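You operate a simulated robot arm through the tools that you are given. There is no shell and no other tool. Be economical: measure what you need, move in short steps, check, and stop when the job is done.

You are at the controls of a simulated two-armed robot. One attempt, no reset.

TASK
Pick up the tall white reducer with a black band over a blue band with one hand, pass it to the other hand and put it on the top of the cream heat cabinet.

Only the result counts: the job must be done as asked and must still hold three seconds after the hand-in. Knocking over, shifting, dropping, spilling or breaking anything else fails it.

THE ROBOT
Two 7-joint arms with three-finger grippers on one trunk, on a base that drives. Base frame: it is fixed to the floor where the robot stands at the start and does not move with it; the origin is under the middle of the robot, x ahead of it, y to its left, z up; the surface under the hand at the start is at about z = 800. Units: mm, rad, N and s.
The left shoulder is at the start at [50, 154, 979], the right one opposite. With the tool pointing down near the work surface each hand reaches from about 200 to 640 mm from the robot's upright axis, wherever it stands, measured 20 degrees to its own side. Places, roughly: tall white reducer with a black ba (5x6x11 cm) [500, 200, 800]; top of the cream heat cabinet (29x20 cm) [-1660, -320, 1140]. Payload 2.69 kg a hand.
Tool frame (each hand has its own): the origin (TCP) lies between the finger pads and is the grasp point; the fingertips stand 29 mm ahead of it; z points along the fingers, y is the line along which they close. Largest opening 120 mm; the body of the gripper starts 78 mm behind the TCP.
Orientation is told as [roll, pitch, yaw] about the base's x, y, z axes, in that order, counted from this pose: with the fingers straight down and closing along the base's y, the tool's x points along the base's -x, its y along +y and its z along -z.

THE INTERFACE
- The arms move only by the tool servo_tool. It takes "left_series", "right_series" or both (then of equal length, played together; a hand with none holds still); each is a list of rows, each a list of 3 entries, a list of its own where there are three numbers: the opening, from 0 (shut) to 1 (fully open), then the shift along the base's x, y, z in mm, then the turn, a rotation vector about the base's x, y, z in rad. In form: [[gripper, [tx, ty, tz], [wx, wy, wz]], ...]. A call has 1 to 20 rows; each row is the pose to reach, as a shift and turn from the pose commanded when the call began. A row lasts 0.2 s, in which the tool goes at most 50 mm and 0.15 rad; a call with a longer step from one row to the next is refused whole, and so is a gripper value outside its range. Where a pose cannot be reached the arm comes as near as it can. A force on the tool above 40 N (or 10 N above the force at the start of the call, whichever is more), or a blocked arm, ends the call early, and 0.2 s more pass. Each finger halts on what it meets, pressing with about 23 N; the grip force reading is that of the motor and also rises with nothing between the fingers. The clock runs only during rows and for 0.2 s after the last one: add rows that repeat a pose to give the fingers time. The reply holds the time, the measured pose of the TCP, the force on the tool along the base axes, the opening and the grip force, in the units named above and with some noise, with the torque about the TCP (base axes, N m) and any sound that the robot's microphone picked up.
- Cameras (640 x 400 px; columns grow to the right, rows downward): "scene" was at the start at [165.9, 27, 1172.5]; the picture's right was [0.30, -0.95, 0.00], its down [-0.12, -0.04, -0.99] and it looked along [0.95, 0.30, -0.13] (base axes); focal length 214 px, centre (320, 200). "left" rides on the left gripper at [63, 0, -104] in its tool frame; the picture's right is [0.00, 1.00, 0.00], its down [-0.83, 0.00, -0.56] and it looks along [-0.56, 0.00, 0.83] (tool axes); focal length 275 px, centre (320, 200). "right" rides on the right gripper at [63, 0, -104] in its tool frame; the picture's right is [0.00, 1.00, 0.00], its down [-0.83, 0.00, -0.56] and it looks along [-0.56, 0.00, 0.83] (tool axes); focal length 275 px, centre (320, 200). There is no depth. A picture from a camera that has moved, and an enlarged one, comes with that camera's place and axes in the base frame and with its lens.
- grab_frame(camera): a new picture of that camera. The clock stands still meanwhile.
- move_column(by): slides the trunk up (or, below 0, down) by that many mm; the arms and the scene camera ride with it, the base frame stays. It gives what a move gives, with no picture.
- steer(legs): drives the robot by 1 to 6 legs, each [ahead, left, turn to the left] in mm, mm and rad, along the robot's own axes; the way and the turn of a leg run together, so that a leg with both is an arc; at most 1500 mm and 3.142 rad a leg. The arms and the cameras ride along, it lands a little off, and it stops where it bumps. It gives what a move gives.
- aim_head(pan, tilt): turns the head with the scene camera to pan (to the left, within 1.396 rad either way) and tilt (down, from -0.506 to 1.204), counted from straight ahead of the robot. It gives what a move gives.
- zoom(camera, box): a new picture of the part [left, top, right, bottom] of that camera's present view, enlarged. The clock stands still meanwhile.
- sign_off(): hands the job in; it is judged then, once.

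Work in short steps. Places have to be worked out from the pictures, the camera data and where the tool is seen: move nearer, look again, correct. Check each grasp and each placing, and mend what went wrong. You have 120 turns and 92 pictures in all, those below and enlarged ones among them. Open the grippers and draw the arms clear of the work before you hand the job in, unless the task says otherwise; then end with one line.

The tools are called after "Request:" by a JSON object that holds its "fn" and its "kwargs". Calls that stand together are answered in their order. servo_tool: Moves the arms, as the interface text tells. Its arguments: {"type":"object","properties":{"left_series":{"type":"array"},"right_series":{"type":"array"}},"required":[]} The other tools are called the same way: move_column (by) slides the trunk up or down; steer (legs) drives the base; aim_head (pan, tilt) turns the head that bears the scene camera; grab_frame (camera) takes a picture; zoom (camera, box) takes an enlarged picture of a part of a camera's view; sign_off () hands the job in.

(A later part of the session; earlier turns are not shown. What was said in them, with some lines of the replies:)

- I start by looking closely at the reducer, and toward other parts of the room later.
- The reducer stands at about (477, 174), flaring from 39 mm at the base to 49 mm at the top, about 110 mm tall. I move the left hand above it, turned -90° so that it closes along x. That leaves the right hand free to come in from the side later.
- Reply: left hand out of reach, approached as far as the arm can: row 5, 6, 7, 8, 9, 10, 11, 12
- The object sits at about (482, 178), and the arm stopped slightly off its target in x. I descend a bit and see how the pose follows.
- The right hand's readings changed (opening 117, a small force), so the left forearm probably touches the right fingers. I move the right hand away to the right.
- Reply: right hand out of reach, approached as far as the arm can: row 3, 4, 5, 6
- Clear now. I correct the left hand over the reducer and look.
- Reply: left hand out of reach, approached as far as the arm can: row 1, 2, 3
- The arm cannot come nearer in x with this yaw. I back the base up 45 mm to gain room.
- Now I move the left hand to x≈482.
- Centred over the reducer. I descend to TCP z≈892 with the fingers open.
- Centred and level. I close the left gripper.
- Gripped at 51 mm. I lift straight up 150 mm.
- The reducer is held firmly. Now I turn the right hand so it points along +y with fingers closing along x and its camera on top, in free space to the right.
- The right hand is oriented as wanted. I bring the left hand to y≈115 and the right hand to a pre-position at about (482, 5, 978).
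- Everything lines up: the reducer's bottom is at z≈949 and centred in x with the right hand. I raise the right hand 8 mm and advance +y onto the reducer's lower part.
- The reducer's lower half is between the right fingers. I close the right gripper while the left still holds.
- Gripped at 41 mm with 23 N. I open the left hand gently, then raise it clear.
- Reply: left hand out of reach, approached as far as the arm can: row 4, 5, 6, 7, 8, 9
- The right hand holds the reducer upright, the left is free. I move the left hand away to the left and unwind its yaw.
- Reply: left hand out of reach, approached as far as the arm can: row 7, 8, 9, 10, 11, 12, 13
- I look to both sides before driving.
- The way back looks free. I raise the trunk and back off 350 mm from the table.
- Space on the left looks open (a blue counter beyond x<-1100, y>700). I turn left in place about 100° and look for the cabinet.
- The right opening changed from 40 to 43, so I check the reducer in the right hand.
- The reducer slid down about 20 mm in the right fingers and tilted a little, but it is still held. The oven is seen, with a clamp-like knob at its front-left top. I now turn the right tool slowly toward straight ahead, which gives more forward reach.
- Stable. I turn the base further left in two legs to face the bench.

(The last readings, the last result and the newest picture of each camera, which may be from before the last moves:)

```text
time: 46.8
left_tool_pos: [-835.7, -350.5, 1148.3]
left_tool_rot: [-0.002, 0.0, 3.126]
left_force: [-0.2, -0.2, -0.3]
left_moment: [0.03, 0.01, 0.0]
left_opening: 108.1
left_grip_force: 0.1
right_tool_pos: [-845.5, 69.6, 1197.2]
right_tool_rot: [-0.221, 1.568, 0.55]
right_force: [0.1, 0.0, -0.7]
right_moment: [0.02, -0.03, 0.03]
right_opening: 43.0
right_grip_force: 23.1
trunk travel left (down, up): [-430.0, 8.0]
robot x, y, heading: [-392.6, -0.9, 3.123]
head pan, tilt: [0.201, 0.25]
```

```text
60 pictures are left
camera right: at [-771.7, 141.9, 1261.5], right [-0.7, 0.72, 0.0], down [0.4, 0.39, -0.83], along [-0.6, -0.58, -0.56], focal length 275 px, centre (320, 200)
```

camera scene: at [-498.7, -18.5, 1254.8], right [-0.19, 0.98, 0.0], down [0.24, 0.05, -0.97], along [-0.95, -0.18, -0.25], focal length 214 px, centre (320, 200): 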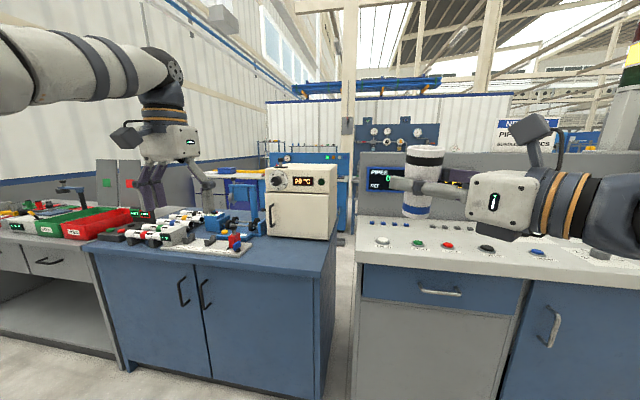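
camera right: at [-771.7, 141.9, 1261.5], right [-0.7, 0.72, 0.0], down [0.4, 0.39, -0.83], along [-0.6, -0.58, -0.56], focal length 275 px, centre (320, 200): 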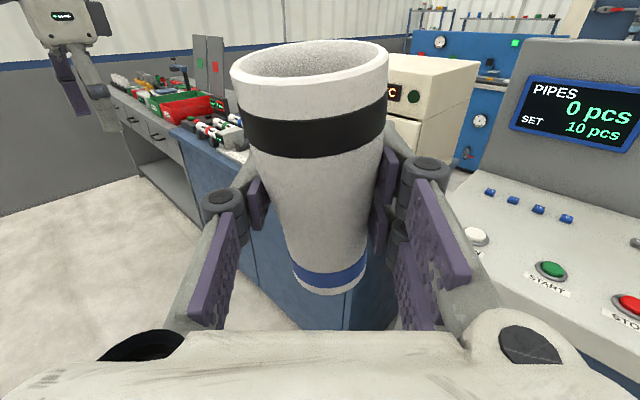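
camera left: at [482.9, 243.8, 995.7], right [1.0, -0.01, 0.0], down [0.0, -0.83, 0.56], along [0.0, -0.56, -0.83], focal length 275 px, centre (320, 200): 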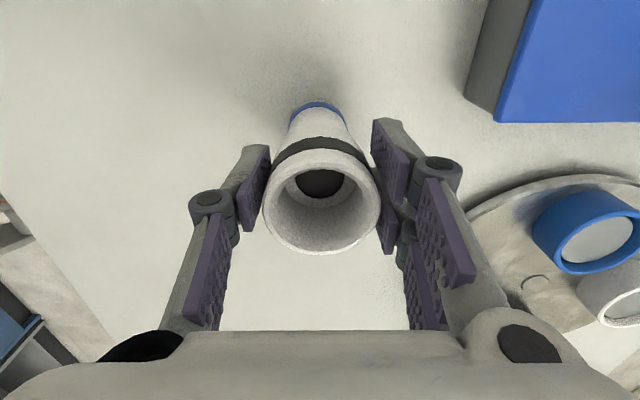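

The oven stands at the right end of the blue bench. I drive left 390 mm and ahead 200 mm to look at it more closely.

Request:
{"fn": "steer", "kwargs": {"legs": [[0, 390, 0], [200, 0, 0.015]]}}

Request:
{"fn": "aim_head", "kwargs": {"pan": 0.0, "tilt": 0.3}}

Request:
{"fn": "grab_frame", "kwargs": {"camera": "scene"}}

Request:
{"fn": "grab_frame", "kwargs": {"camera": "right"}}

```text
time: 51.5
left_tool_pos: [-1030.6, -747.3, 1147.5]
left_tool_rot: [-0.002, -0.001, -3.135]
left_force: [-0.4, 0.2, -0.7]
left_moment: [0.0, -0.06, 0.0]
left_opening: 108.0
left_grip_force: 0.0
right_tool_pos: [-1051.8, -327.0, 1198.0]
right_tool_rot: [-0.26, 1.569, 0.533]
right_force: [0.0, 0.5, -1.7]
right_moment: [0.0, 0.0, 0.03]
right_opening: 42.9
right_grip_force: 22.9
trunk travel left (down, up): [-430.0, 8.0]
robot x, y, heading: [-595.9, -388.5, -3.135]
head pan, tilt: [0.201, 0.25]
```

```text
time: 52.3
left_tool_pos: [-1029.1, -747.3, 1147.3]
left_tool_rot: [0.0, 0.001, -3.134]
left_force: [0.5, -0.3, -0.5]
left_moment: [-0.03, 0.01, 0.01]
left_opening: 107.8
left_grip_force: 0.1
right_tool_pos: [-1051.5, -328.8, 1197.0]
right_tool_rot: [-0.079, 1.57, 0.713]
right_force: [0.5, 0.4, -0.8]
right_moment: [0.01, -0.02, 0.02]
right_opening: 42.8
right_grip_force: 23.2
trunk travel left (down, up): [-430.0, 8.0]
robot x, y, heading: [-594.1, -388.0, -3.132]
head pan, tilt: [0.0, 0.3]
```

```text
59 pictures are left
camera scene: at [-703.5, -389.7, 1250.1], right [-0.01, 1.0, 0.0], down [0.3, 0.0, -0.96], along [-0.96, -0.01, -0.3], focal length 214 px, centre (320, 200)
```

scene: 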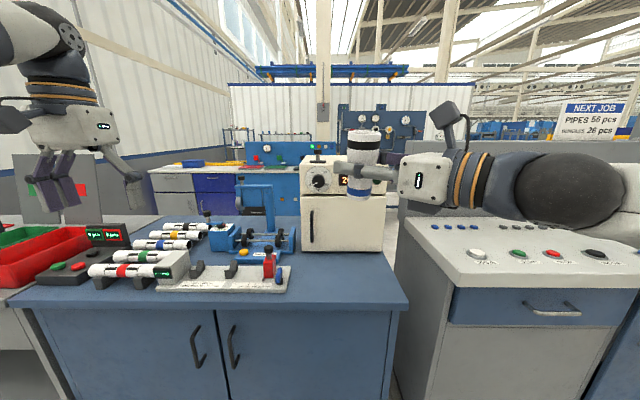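

```text
58 pictures are left
camera right: at [-978.0, -254.3, 1261.5], right [-0.71, 0.7, 0.0], down [0.39, 0.4, -0.83], along [-0.58, -0.59, -0.56], focal length 275 px, centre (320, 200)
```

right: 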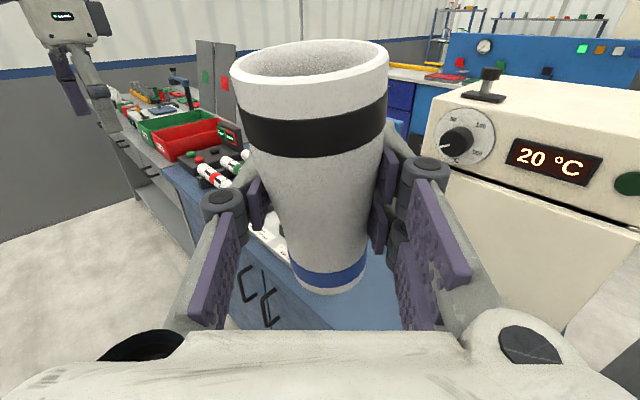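

From both cameras the oven top spans about x -1560…-1760, y -465…-175, with a knob near (-1630, -430). The bench edge is at x≈-1200. I retract and raise the left hand, and raise the right hand 50 mm while turning it more toward ahead.

Request:
{"fn": "servo_tool", "kwargs": {"left_series": [[0.9, [10, 0, 5], [0, 0, 0]], [0.9, [25, 0, 10], [0, 0, 0]], [0.9, [40, 0, 20], [0, 0, 0]], [0.9, [55, 0, 30], [0, 0, 0]], [0.9, [70, 0, 40], [0, 0, 0]], [0.9, [85, 0, 50], [0, 0, 0]], [0.9, [100, 0, 60], [0, 0, 0]], [0.9, [115, 0, 60], [0, 0, 0]], [0.9, [130, 0, 60], [0, 0, 0]]], "right_series": [[0, [0, 0, 5], [0, 0, -0.05]], [0, [0, 4, 10], [0, 0, -0.11]], [0, [0, 8, 18], [0, 0, -0.18]], [0, [0, 12, 26], [0, 0, -0.25]], [0, [0, 16, 34], [0, 0, -0.32]], [0, [0, 20, 42], [0, 0, -0.39]], [0, [0, 24, 50], [0, 0, -0.45]], [0, [0, 28, 55], [0, 0, -0.5]], [0, [0, 28, 55], [0, 0, -0.5]]]}}

Request:
{"fn": "steer", "kwargs": {"legs": [[200, 0, 0]]}}

Request:
{"fn": "grab_frame", "kwargs": {"camera": "scene"}}

Request:
{"fn": "grab_frame", "kwargs": {"camera": "right"}}

```text
time: 54.3
left_tool_pos: [-930.7, -739.2, 1187.5]
left_tool_rot: [0.0, 0.0, -3.133]
left_force: [0.5, 0.0, 0.2]
left_moment: [-0.03, -0.04, 0.01]
left_opening: 107.7
left_grip_force: 0.1
left hand out of reach, approached as far as the arm can: row 7, 8, 9
right_tool_pos: [-1049.8, -301.2, 1252.4]
right_tool_rot: [-0.109, 1.568, 0.181]
right_force: [0.1, -0.2, -0.2]
right_moment: [0.02, 0.01, 0.02]
right_opening: 42.8
right_grip_force: 22.6
trunk travel left (down, up): [-430.0, 8.0]
robot x, y, heading: [-596.8, -388.1, -3.131]
head pan, tilt: [0.0, 0.3]
```

```text
time: 55.9
left_tool_pos: [-1133.2, -740.0, 1187.5]
left_tool_rot: [-0.002, -0.002, -3.134]
left_force: [-1.0, 0.4, -0.5]
left_moment: [0.02, -0.04, 0.05]
left_opening: 108.2
left_grip_force: 0.1
right_tool_pos: [-1253.2, -302.3, 1252.7]
right_tool_rot: [-0.105, 1.568, 0.189]
right_force: [-0.3, -1.0, -1.3]
right_moment: [-0.01, -0.01, 0.01]
right_opening: 43.2
right_grip_force: 23.2
trunk travel left (down, up): [-430.0, 8.0]
robot x, y, heading: [-800.9, -390.8, -3.134]
head pan, tilt: [0.0, 0.3]
```

```text
57 pictures are left
camera scene: at [-906.8, -391.3, 1250.0], right [-0.01, 1.0, 0.0], down [0.3, 0.0, -0.96], along [-0.96, -0.01, -0.3], focal length 214 px, centre (320, 200)
```

scene: 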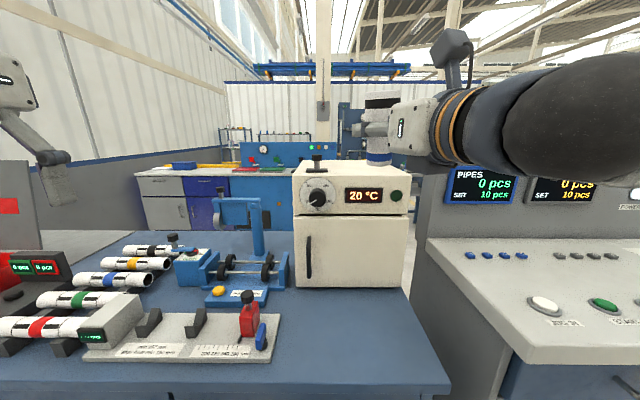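

```text
56 pictures are left
camera right: at [-1154.5, -272.7, 1317.1], right [-0.29, 0.96, 0.0], down [0.53, 0.16, -0.83], along [-0.8, -0.24, -0.56], focal length 275 px, centre (320, 200)
```

right: 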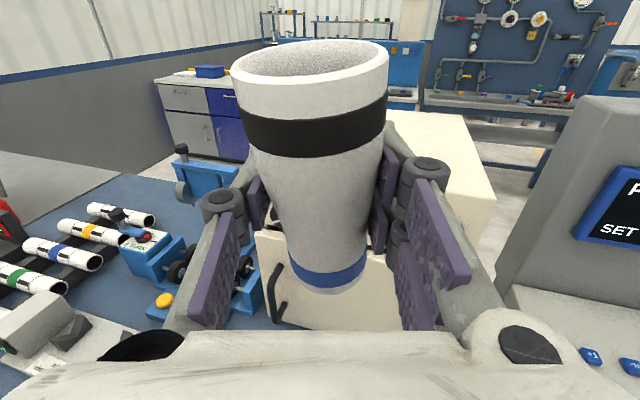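

I zoom the scene view on the oven top to measure it.

Request:
{"fn": "zoom", "kwargs": {"camera": "scene", "box": [270, 130, 430, 230]}}

```text
4.00 times, centred on (350, 180) of scene
camera zoom: at [-906.8, -391.3, 1250.0], right [-0.01, 1.0, 0.0], down [0.3, 0.0, -0.96], along [-0.96, -0.01, -0.3], focal length 858 px, centre (200, 280)
```

zoom: 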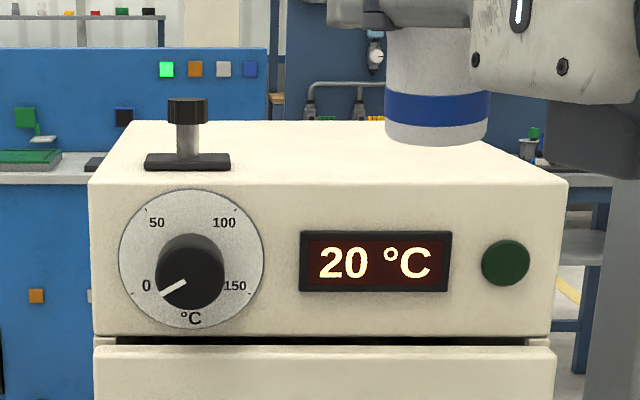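

Measured from the zoom: the top's front edge is at x≈-1484, its back about -1830, y from -471 to -146, with the knob plate at x -1538…-1620, y -440…-372 (up to z≈1190). My target is about (-1620, -262). I drive ahead 100 mm, then extend the arm.

Request:
{"fn": "steer", "kwargs": {"legs": [[100, 0, 0]]}}

Request:
{"fn": "servo_tool", "kwargs": {"right_series": [[0, [-15, 3, 0], [0, 0, 0]], [0, [-40, 8, 0], [0, 0, 0]], [0, [-65, 13, 0], [0, 0, 0]], [0, [-90, 18, 0], [0, 0, 0]], [0, [-110, 23, 0], [0, 0, 0]], [0, [-120, 25, 0], [0, 0, 0]], [0, [-120, 25, 0], [0, 0, 0]]]}}

Request:
{"fn": "grab_frame", "kwargs": {"camera": "right"}}

Request:
{"fn": "grab_frame", "kwargs": {"camera": "scene"}}

```text
time: 57.0
left_tool_pos: [-1233.0, -741.6, 1186.5]
left_tool_rot: [-0.002, 0.001, -3.133]
left_force: [-0.9, 0.2, -0.3]
left_moment: [-0.02, -0.02, 0.0]
left_opening: 107.9
left_grip_force: 0.1
right_tool_pos: [-1353.2, -303.5, 1252.0]
right_tool_rot: [-0.04, 1.569, 0.253]
right_force: [-0.2, -0.2, -1.3]
right_moment: [-0.01, 0.04, 0.02]
right_opening: 42.9
right_grip_force: 23.2
trunk travel left (down, up): [-430.0, 8.0]
robot x, y, heading: [-897.9, -390.5, -3.134]
head pan, tilt: [0.0, 0.3]
```

```text
time: 58.6
left_tool_pos: [-1232.9, -741.7, 1187.0]
left_tool_rot: [-0.003, 0.0, -3.134]
left_force: [-0.1, 1.2, 0.4]
left_moment: [-0.03, 0.04, 0.0]
left_opening: 108.1
left_grip_force: 0.0
right_tool_pos: [-1473.6, -277.9, 1253.5]
right_tool_rot: [0.116, 1.57, 0.409]
right_force: [-0.5, -0.5, -2.0]
right_moment: [0.05, -0.02, 0.01]
right_opening: 43.0
right_grip_force: 22.7
trunk travel left (down, up): [-430.0, 8.0]
robot x, y, heading: [-902.8, -391.3, -3.13]
head pan, tilt: [0.0, 0.3]
```

```text
54 pictures are left
camera right: at [-1373.6, -248.3, 1317.7], right [-0.29, 0.96, 0.0], down [0.53, 0.16, -0.83], along [-0.8, -0.24, -0.56], focal length 275 px, centre (320, 200)
```

right: 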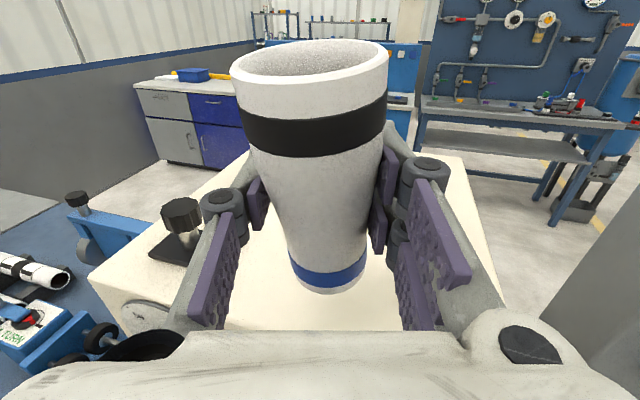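

```text
53 pictures are left
camera scene: at [-1005.0, -392.1, 1250.1], right [-0.01, 1.0, 0.0], down [0.3, 0.0, -0.96], along [-0.96, -0.01, -0.3], focal length 214 px, centre (320, 200)
```

scene: 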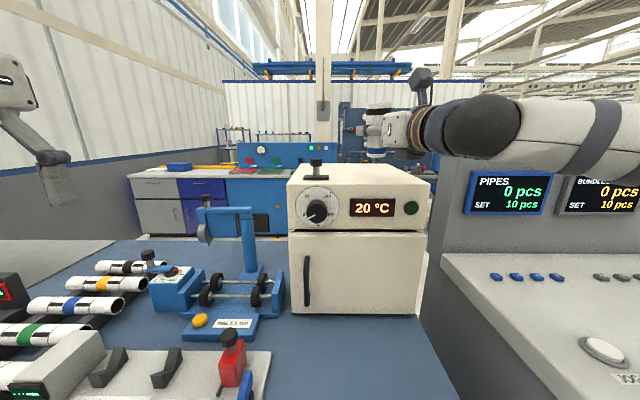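

Reach is good. The oven top now measures x -1470…-1808, y -472…-150. I extend to about (-1625, -255), staying at this height.

Request:
{"fn": "servo_tool", "kwargs": {"right_series": [[0, [-15, 2, 0], [0, 0, 0]], [0, [-40, 6, 0], [0, 0, 0]], [0, [-65, 10, 0], [0, 0, 0]], [0, [-90, 14, 0], [0, 0, 0]], [0, [-115, 18, 0], [0, 0, 0]], [0, [-140, 22, 0], [0, 0, 0]], [0, [-150, 23, 0], [0, 0, 0]], [0, [-150, 23, 0], [0, 0, 0]]]}}

Request:
{"fn": "grab_frame", "kwargs": {"camera": "right"}}

Request:
{"fn": "grab_frame", "kwargs": {"camera": "scene"}}

```text
time: 60.4
left_tool_pos: [-1231.8, -741.6, 1186.9]
left_tool_rot: [-0.001, 0.0, -3.134]
left_force: [0.5, -0.8, -0.4]
left_moment: [-0.01, -0.01, -0.02]
left_opening: 108.0
left_grip_force: 0.1
right_tool_pos: [-1623.2, -256.8, 1253.5]
right_tool_rot: [1.678, 1.572, 1.969]
right_force: [0.3, -0.3, -1.7]
right_moment: [0.01, 0.04, 0.02]
right_opening: 43.1
right_grip_force: 22.9
trunk travel left (down, up): [-430.0, 8.0]
robot x, y, heading: [-901.0, -386.9, -3.132]
head pan, tilt: [0.0, 0.3]
```

```text
52 pictures are left
camera right: at [-1523.3, -225.7, 1317.2], right [-0.29, 0.96, 0.01], down [0.53, 0.16, -0.83], along [-0.8, -0.24, -0.56], focal length 275 px, centre (320, 200)
```

right: 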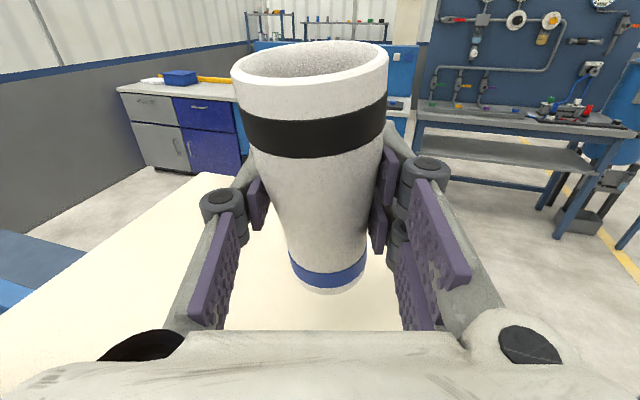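

```text
51 pictures are left
camera scene: at [-1005.1, -392.0, 1250.0], right [-0.01, 1.0, 0.0], down [0.3, 0.0, -0.96], along [-0.96, -0.01, -0.3], focal length 214 px, centre (320, 200)
```

scene: 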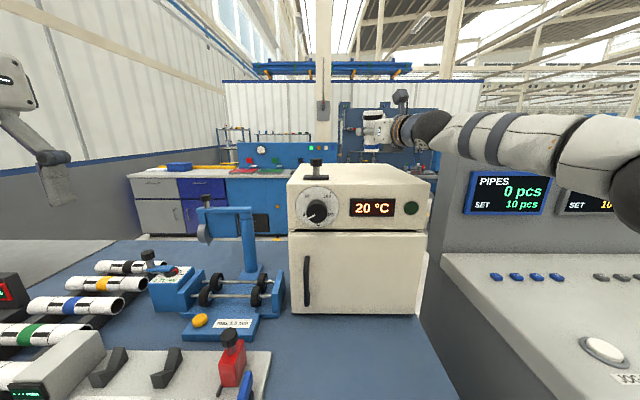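

Over the oven. I zoom to judge tilt and the height of the bottom.

Request:
{"fn": "zoom", "kwargs": {"camera": "scene", "box": [300, 90, 460, 190]}}

Request:
{"fn": "zoom", "kwargs": {"camera": "right", "box": [220, 20, 420, 320]}}

```text
4.00 times, centred on (380, 140) of scene
camera zoom: at [-1005.1, -392.0, 1250.0], right [-0.01, 1.0, 0.0], down [0.3, 0.0, -0.96], along [-0.96, -0.01, -0.3], focal length 858 px, centre (80, 440)
```

zoom: 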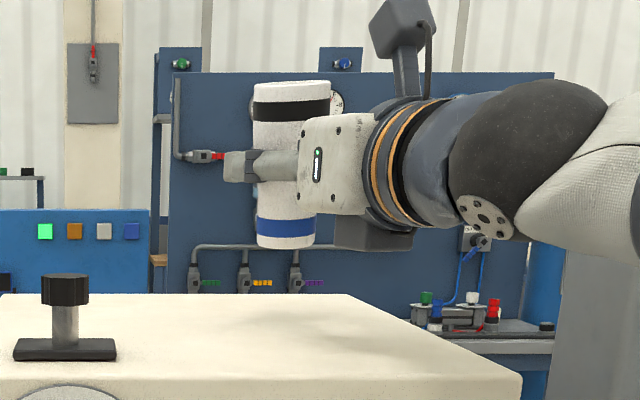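

```text
1.33 times, centred on (320, 170) of right
camera zoom: at [-1523.3, -225.7, 1317.2], right [-0.29, 0.96, 0.01], down [0.53, 0.16, -0.83], along [-0.8, -0.24, -0.56], focal length 367 px, centre (320, 240)
```

zoom: 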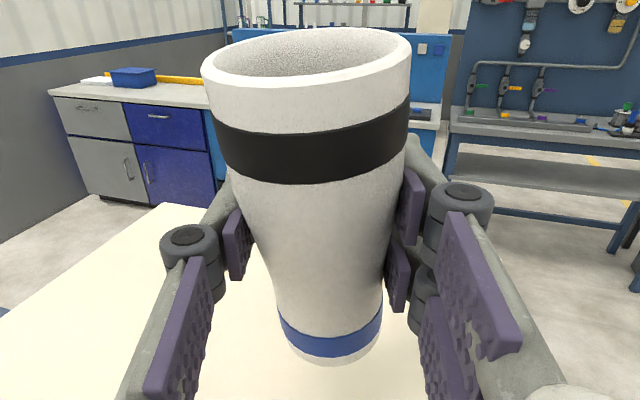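

The reducer leans about 4° to the left in the gripper plane. The bottom is at z≈1199, and a box under the wrist sits about 8 mm higher. I correct the lean and lower by 48 mm.

Request:
{"fn": "servo_tool", "kwargs": {"right_series": [[0, [0, 0, -6], [-0.032, -0.01, 0]], [0, [0, 0, -16], [-0.064, -0.02, 0]], [0, [0, 0, -26], [-0.064, -0.02, 0]], [0, [0, 0, -36], [-0.064, -0.02, 0]], [0, [0, 0, -44], [-0.064, -0.02, 0]], [0, [0, 0, -48], [-0.064, -0.02, 0]], [0, [0, 0, -48], [-0.064, -0.02, 0]]]}}

Request:
{"fn": "zoom", "kwargs": {"camera": "scene", "box": [300, 90, 460, 190]}}

Request:
{"fn": "grab_frame", "kwargs": {"camera": "right"}}

```text
time: 62.0
left_tool_pos: [-1232.4, -742.0, 1187.1]
left_tool_rot: [-0.001, 0.001, -3.134]
left_force: [0.5, 0.5, 0.0]
left_moment: [0.02, 0.01, -0.01]
left_opening: 108.0
left_grip_force: 0.0
right_tool_pos: [-1622.0, -255.8, 1205.2]
right_tool_rot: [-1.545, 1.502, -1.252]
right_force: [0.2, -0.8, -0.5]
right_moment: [-0.02, 0.0, -0.02]
right_opening: 43.2
right_grip_force: 23.2
trunk travel left (down, up): [-430.0, 8.0]
robot x, y, heading: [-902.0, -387.5, -3.133]
head pan, tilt: [0.0, 0.3]
```

```text
4.00 times, centred on (380, 140) of scene
camera zoom: at [-1005.1, -392.1, 1250.0], right [-0.01, 1.0, 0.0], down [0.3, 0.0, -0.96], along [-0.96, -0.01, -0.3], focal length 858 px, centre (80, 440)
```

zoom: 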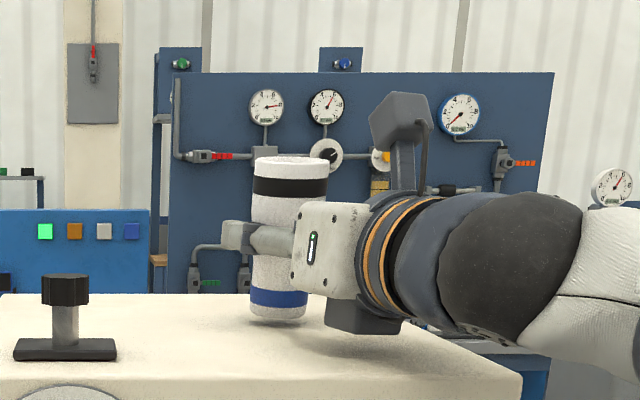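

```text
47 pictures are left
camera right: at [-1524.3, -221.2, 1269.2], right [-0.29, 0.96, -0.06], down [0.55, 0.11, -0.83], along [-0.78, -0.27, -0.56], focal length 275 px, centre (320, 200)
```

right: 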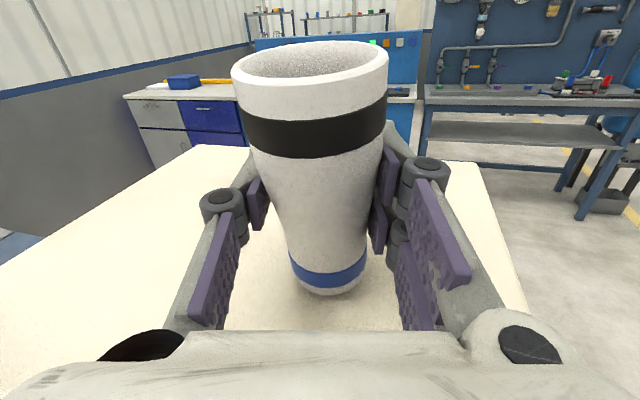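

Upright now, about 10–13 mm above the top. I lower in small steps watching the force.

Request:
{"fn": "servo_tool", "kwargs": {"right_series": [[0, [0, 0, -3], [0, 0, 0]], [0, [0, 0, -6], [0, 0, 0]], [0, [0, 0, -8], [0, 0, 0]]]}}

Request:
{"fn": "zoom", "kwargs": {"camera": "scene", "box": [340, 140, 420, 190]}}

```text
time: 62.8
left_tool_pos: [-1231.1, -740.8, 1188.4]
left_tool_rot: [-0.003, -0.001, -3.135]
left_force: [-0.2, 0.3, 1.1]
left_moment: [-0.01, -0.03, -0.01]
left_opening: 108.2
left_grip_force: 0.1
right_tool_pos: [-1621.8, -254.8, 1198.5]
right_tool_rot: [-1.574, 1.504, -1.283]
right_force: [-1.6, -0.3, 2.3]
right_moment: [0.01, -0.02, 0.01]
right_opening: 43.0
right_grip_force: 23.3
trunk travel left (down, up): [-430.0, 8.0]
robot x, y, heading: [-898.8, -390.3, -3.134]
head pan, tilt: [0.0, 0.3]
```

```text
8.00 times, centred on (380, 165) of scene
camera zoom: at [-1004.8, -392.1, 1250.2], right [-0.01, 1.0, 0.0], down [0.3, 0.0, -0.96], along [-0.96, -0.01, -0.3], focal length 1716 px, centre (-160, 480)
```

zoom: 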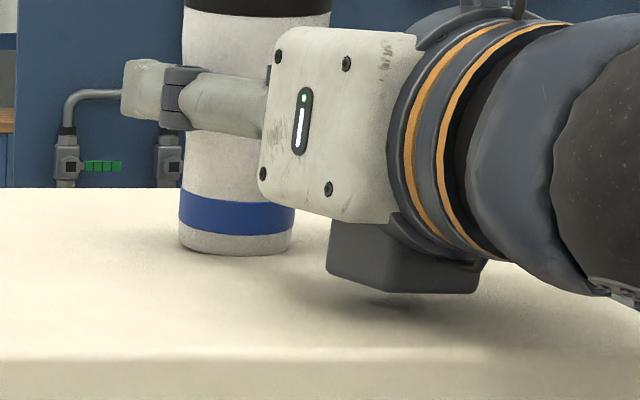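

Force z rose to +2.3, so contact may have begun. I lower 2 mm more to confirm.

Request:
{"fn": "servo_tool", "kwargs": {"right_series": [[0, [0, 0, -1], [0, 0, 0]], [0, [0, 0, -2], [0, 0, 0]], [0, [0, 0, -2], [0, 0, 0]]]}}

Request:
{"fn": "grab_frame", "kwargs": {"camera": "right"}}

Request:
{"fn": "zoom", "kwargs": {"camera": "scene", "box": [340, 140, 420, 190]}}

```text
time: 63.6
left_tool_pos: [-1230.7, -741.4, 1187.6]
left_tool_rot: [-0.001, -0.004, -3.133]
left_force: [-0.2, -0.2, 0.4]
left_moment: [0.0, -0.02, 0.02]
left_opening: 107.9
left_grip_force: 0.1
right_tool_pos: [-1620.0, -255.6, 1198.4]
right_tool_rot: [-1.615, 1.504, -1.32]
right_force: [-4.8, 1.1, 14.6]
right_moment: [0.07, 0.05, 0.02]
right_opening: 43.2
right_grip_force: 22.8
trunk travel left (down, up): [-430.0, 8.0]
robot x, y, heading: [-897.1, -387.3, -3.131]
head pan, tilt: [0.0, 0.3]
```

```text
45 pictures are left
camera right: at [-1522.5, -221.3, 1262.1], right [-0.29, 0.96, -0.06], down [0.54, 0.11, -0.83], along [-0.79, -0.27, -0.55], focal length 275 px, centre (320, 200)
```

right: 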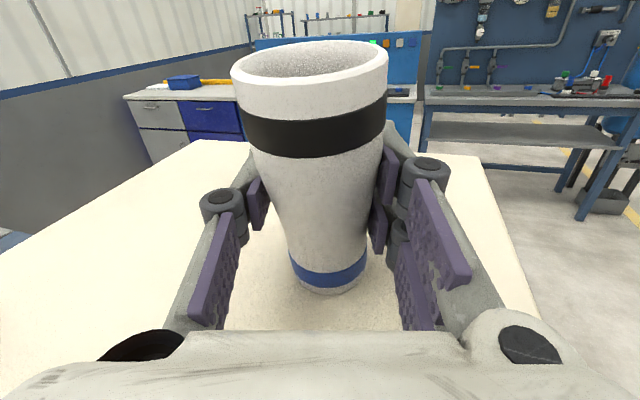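

```text
8.00 times, centred on (380, 165) of scene
camera zoom: at [-1004.0, -392.2, 1250.4], right [-0.01, 1.0, 0.0], down [0.3, 0.0, -0.96], along [-0.96, -0.01, -0.3], focal length 1716 px, centre (-160, 480)
```

zoom: 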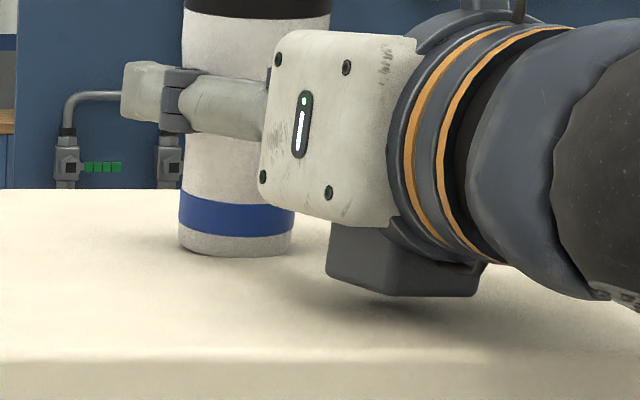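

Only the reducer touches: 14.6 N with almost no moment. I ease up 1.5 mm to relieve the load and then open gradually.

Request:
{"fn": "servo_tool", "kwargs": {"right_series": [[0, [0, 0, 1.5], [0, 0, 0]], [0, [0, 0, 1.5], [0, 0, 0]], [0.4, [0, 0, 1.5], [0, 0, 0]], [0.45, [0, 0, 1.5], [0, 0, 0]], [0.52, [0, 0, 1.5], [0, 0, 0]], [0.6, [0, 0, 1.5], [0, 0, 0]], [0.6, [0, 0, 1.5], [0, 0, 0]]]}}

Request:
{"fn": "grab_frame", "kwargs": {"camera": "right"}}

Request:
{"fn": "zoom", "kwargs": {"camera": "scene", "box": [300, 90, 460, 190]}}

```text
time: 65.2
left_tool_pos: [-1232.4, -741.3, 1187.5]
left_tool_rot: [-0.003, -0.001, -3.136]
left_force: [-0.6, -0.4, -0.6]
left_moment: [0.01, 0.01, 0.02]
left_opening: 108.2
left_grip_force: 0.1
right_tool_pos: [-1621.6, -255.0, 1197.0]
right_tool_rot: [-1.544, 1.505, -1.251]
right_force: [-0.1, -0.2, -0.1]
right_moment: [-0.03, 0.03, 0.0]
right_opening: 72.2
right_grip_force: 0.1
trunk travel left (down, up): [-430.0, 8.0]
robot x, y, heading: [-899.0, -389.2, -3.134]
head pan, tilt: [0.0, 0.3]
```

```text
43 pictures are left
camera right: at [-1523.4, -221.1, 1260.8], right [-0.29, 0.96, -0.06], down [0.55, 0.11, -0.83], along [-0.78, -0.27, -0.56], focal length 275 px, centre (320, 200)
```

right: 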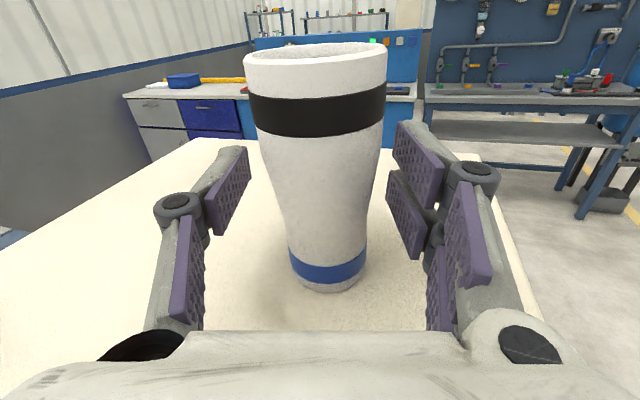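

```text
4.00 times, centred on (380, 140) of scene
camera zoom: at [-1005.0, -392.1, 1250.0], right [-0.01, 1.0, 0.0], down [0.3, 0.0, -0.96], along [-0.96, -0.01, -0.3], focal length 858 px, centre (80, 440)
```

zoom: 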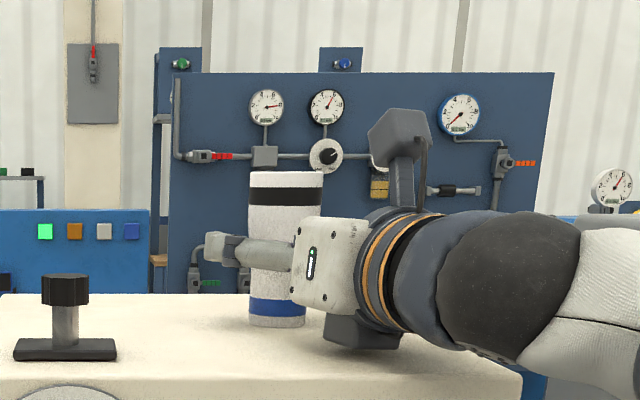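

Released and standing upright. I open a bit more and back the right hand out along its axis.

Request:
{"fn": "servo_tool", "kwargs": {"right_series": [[0.8, [0, 0, 2], [0, 0, 0]], [0.8, [0, 0, 4], [0, 0, 0]], [0.8, [12, 3, 5], [0, 0, 0]], [0.8, [30, 7, 5], [0, 0, 0]], [0.8, [50, 12, 6], [0, 0, 0]], [0.8, [75, 18, 8], [0, 0, 0]], [0.8, [100, 20, 15], [0, 0, 0]], [0.8, [130, 15, 30], [0, 0, 0]], [0.8, [160, 5, 45], [0, 0, 0]], [0.8, [190, -5, 55], [0, 0, 0]], [0.8, [220, -15, 60], [0, 0, 0]], [0.8, [220, -15, 60], [0, 0, 0]]]}}

Request:
{"fn": "grab_frame", "kwargs": {"camera": "scene"}}

Request:
{"fn": "grab_frame", "kwargs": {"camera": "right"}}

```text
time: 67.8
left_tool_pos: [-1233.2, -741.1, 1186.9]
left_tool_rot: [-0.002, 0.001, -3.135]
left_force: [0.3, -0.1, -0.4]
left_moment: [-0.02, 0.0, -0.01]
left_opening: 107.7
left_grip_force: 0.1
right_tool_pos: [-1402.1, -268.6, 1256.8]
right_tool_rot: [-1.533, 1.502, -1.242]
right_force: [0.4, -0.9, -0.2]
right_moment: [-0.01, 0.04, 0.0]
right_opening: 96.2
right_grip_force: 0.0
trunk travel left (down, up): [-430.0, 8.0]
robot x, y, heading: [-899.6, -392.0, -3.137]
head pan, tilt: [0.0, 0.3]
```

```text
41 pictures are left
camera scene: at [-1005.4, -392.0, 1249.9], right [-0.01, 1.0, 0.0], down [0.3, 0.0, -0.96], along [-0.96, -0.01, -0.3], focal length 214 px, centre (320, 200)
```

scene: 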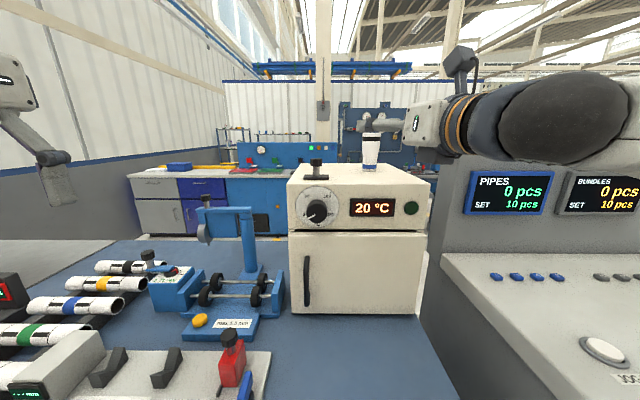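

```text
40 pictures are left
camera right: at [-1304.0, -234.4, 1320.6], right [-0.29, 0.96, -0.06], down [0.55, 0.11, -0.83], along [-0.78, -0.27, -0.56], focal length 275 px, centre (320, 200)
```

right: 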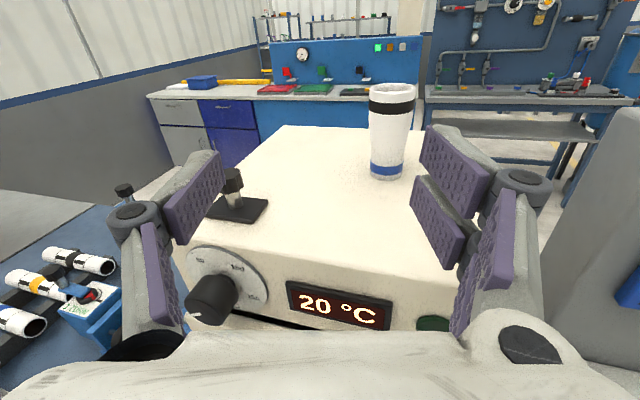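

The reducer stands upright on the oven top, clear of the knob. I back the robot 150 mm to be well clear, then hand in.

Request:
{"fn": "steer", "kwargs": {"legs": [[-150, 0, 0]]}}

Request:
{"fn": "grab_frame", "kwargs": {"camera": "scene"}}

```text
time: 69.2
left_tool_pos: [-1079.9, -739.1, 1187.7]
left_tool_rot: [-0.002, 0.0, -3.132]
left_force: [0.2, -0.8, -0.6]
left_moment: [-0.01, 0.05, 0.01]
left_opening: 107.8
left_grip_force: 0.1
right_tool_pos: [-1249.4, -267.4, 1256.7]
right_tool_rot: [-1.549, 1.504, -1.254]
right_force: [-0.4, 0.6, 0.4]
right_moment: [-0.03, -0.02, 0.0]
right_opening: 96.1
right_grip_force: 0.0
trunk travel left (down, up): [-430.0, 8.0]
robot x, y, heading: [-748.0, -388.3, -3.134]
head pan, tilt: [0.0, 0.3]
```

```text
39 pictures are left
camera scene: at [-852.7, -390.9, 1250.1], right [-0.01, 1.0, 0.0], down [0.3, 0.0, -0.96], along [-0.96, -0.01, -0.3], focal length 214 px, centre (320, 200)
```

scene: 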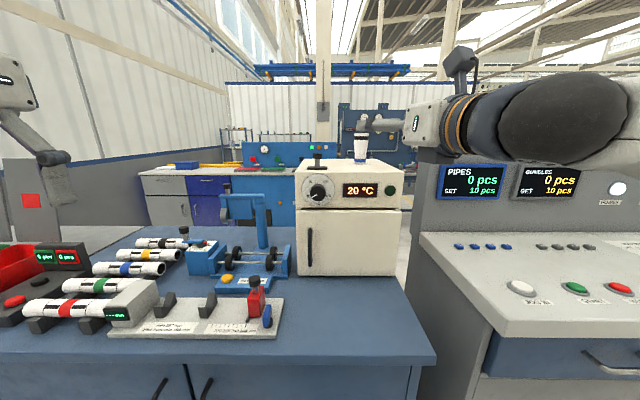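

The reducer stands steadily on the cabinet, both grippers are open and the arms are clear, so I hand the job in.

Request:
{"fn": "sign_off", "kwargs": {}}

```text
The job is handed in.
```

I picked up the tall white reducer with the left hand, passed it to the right hand and set it upright on top of the cream heat cabinet; both grippers are open and clear, and I saw nothing else disturbed.
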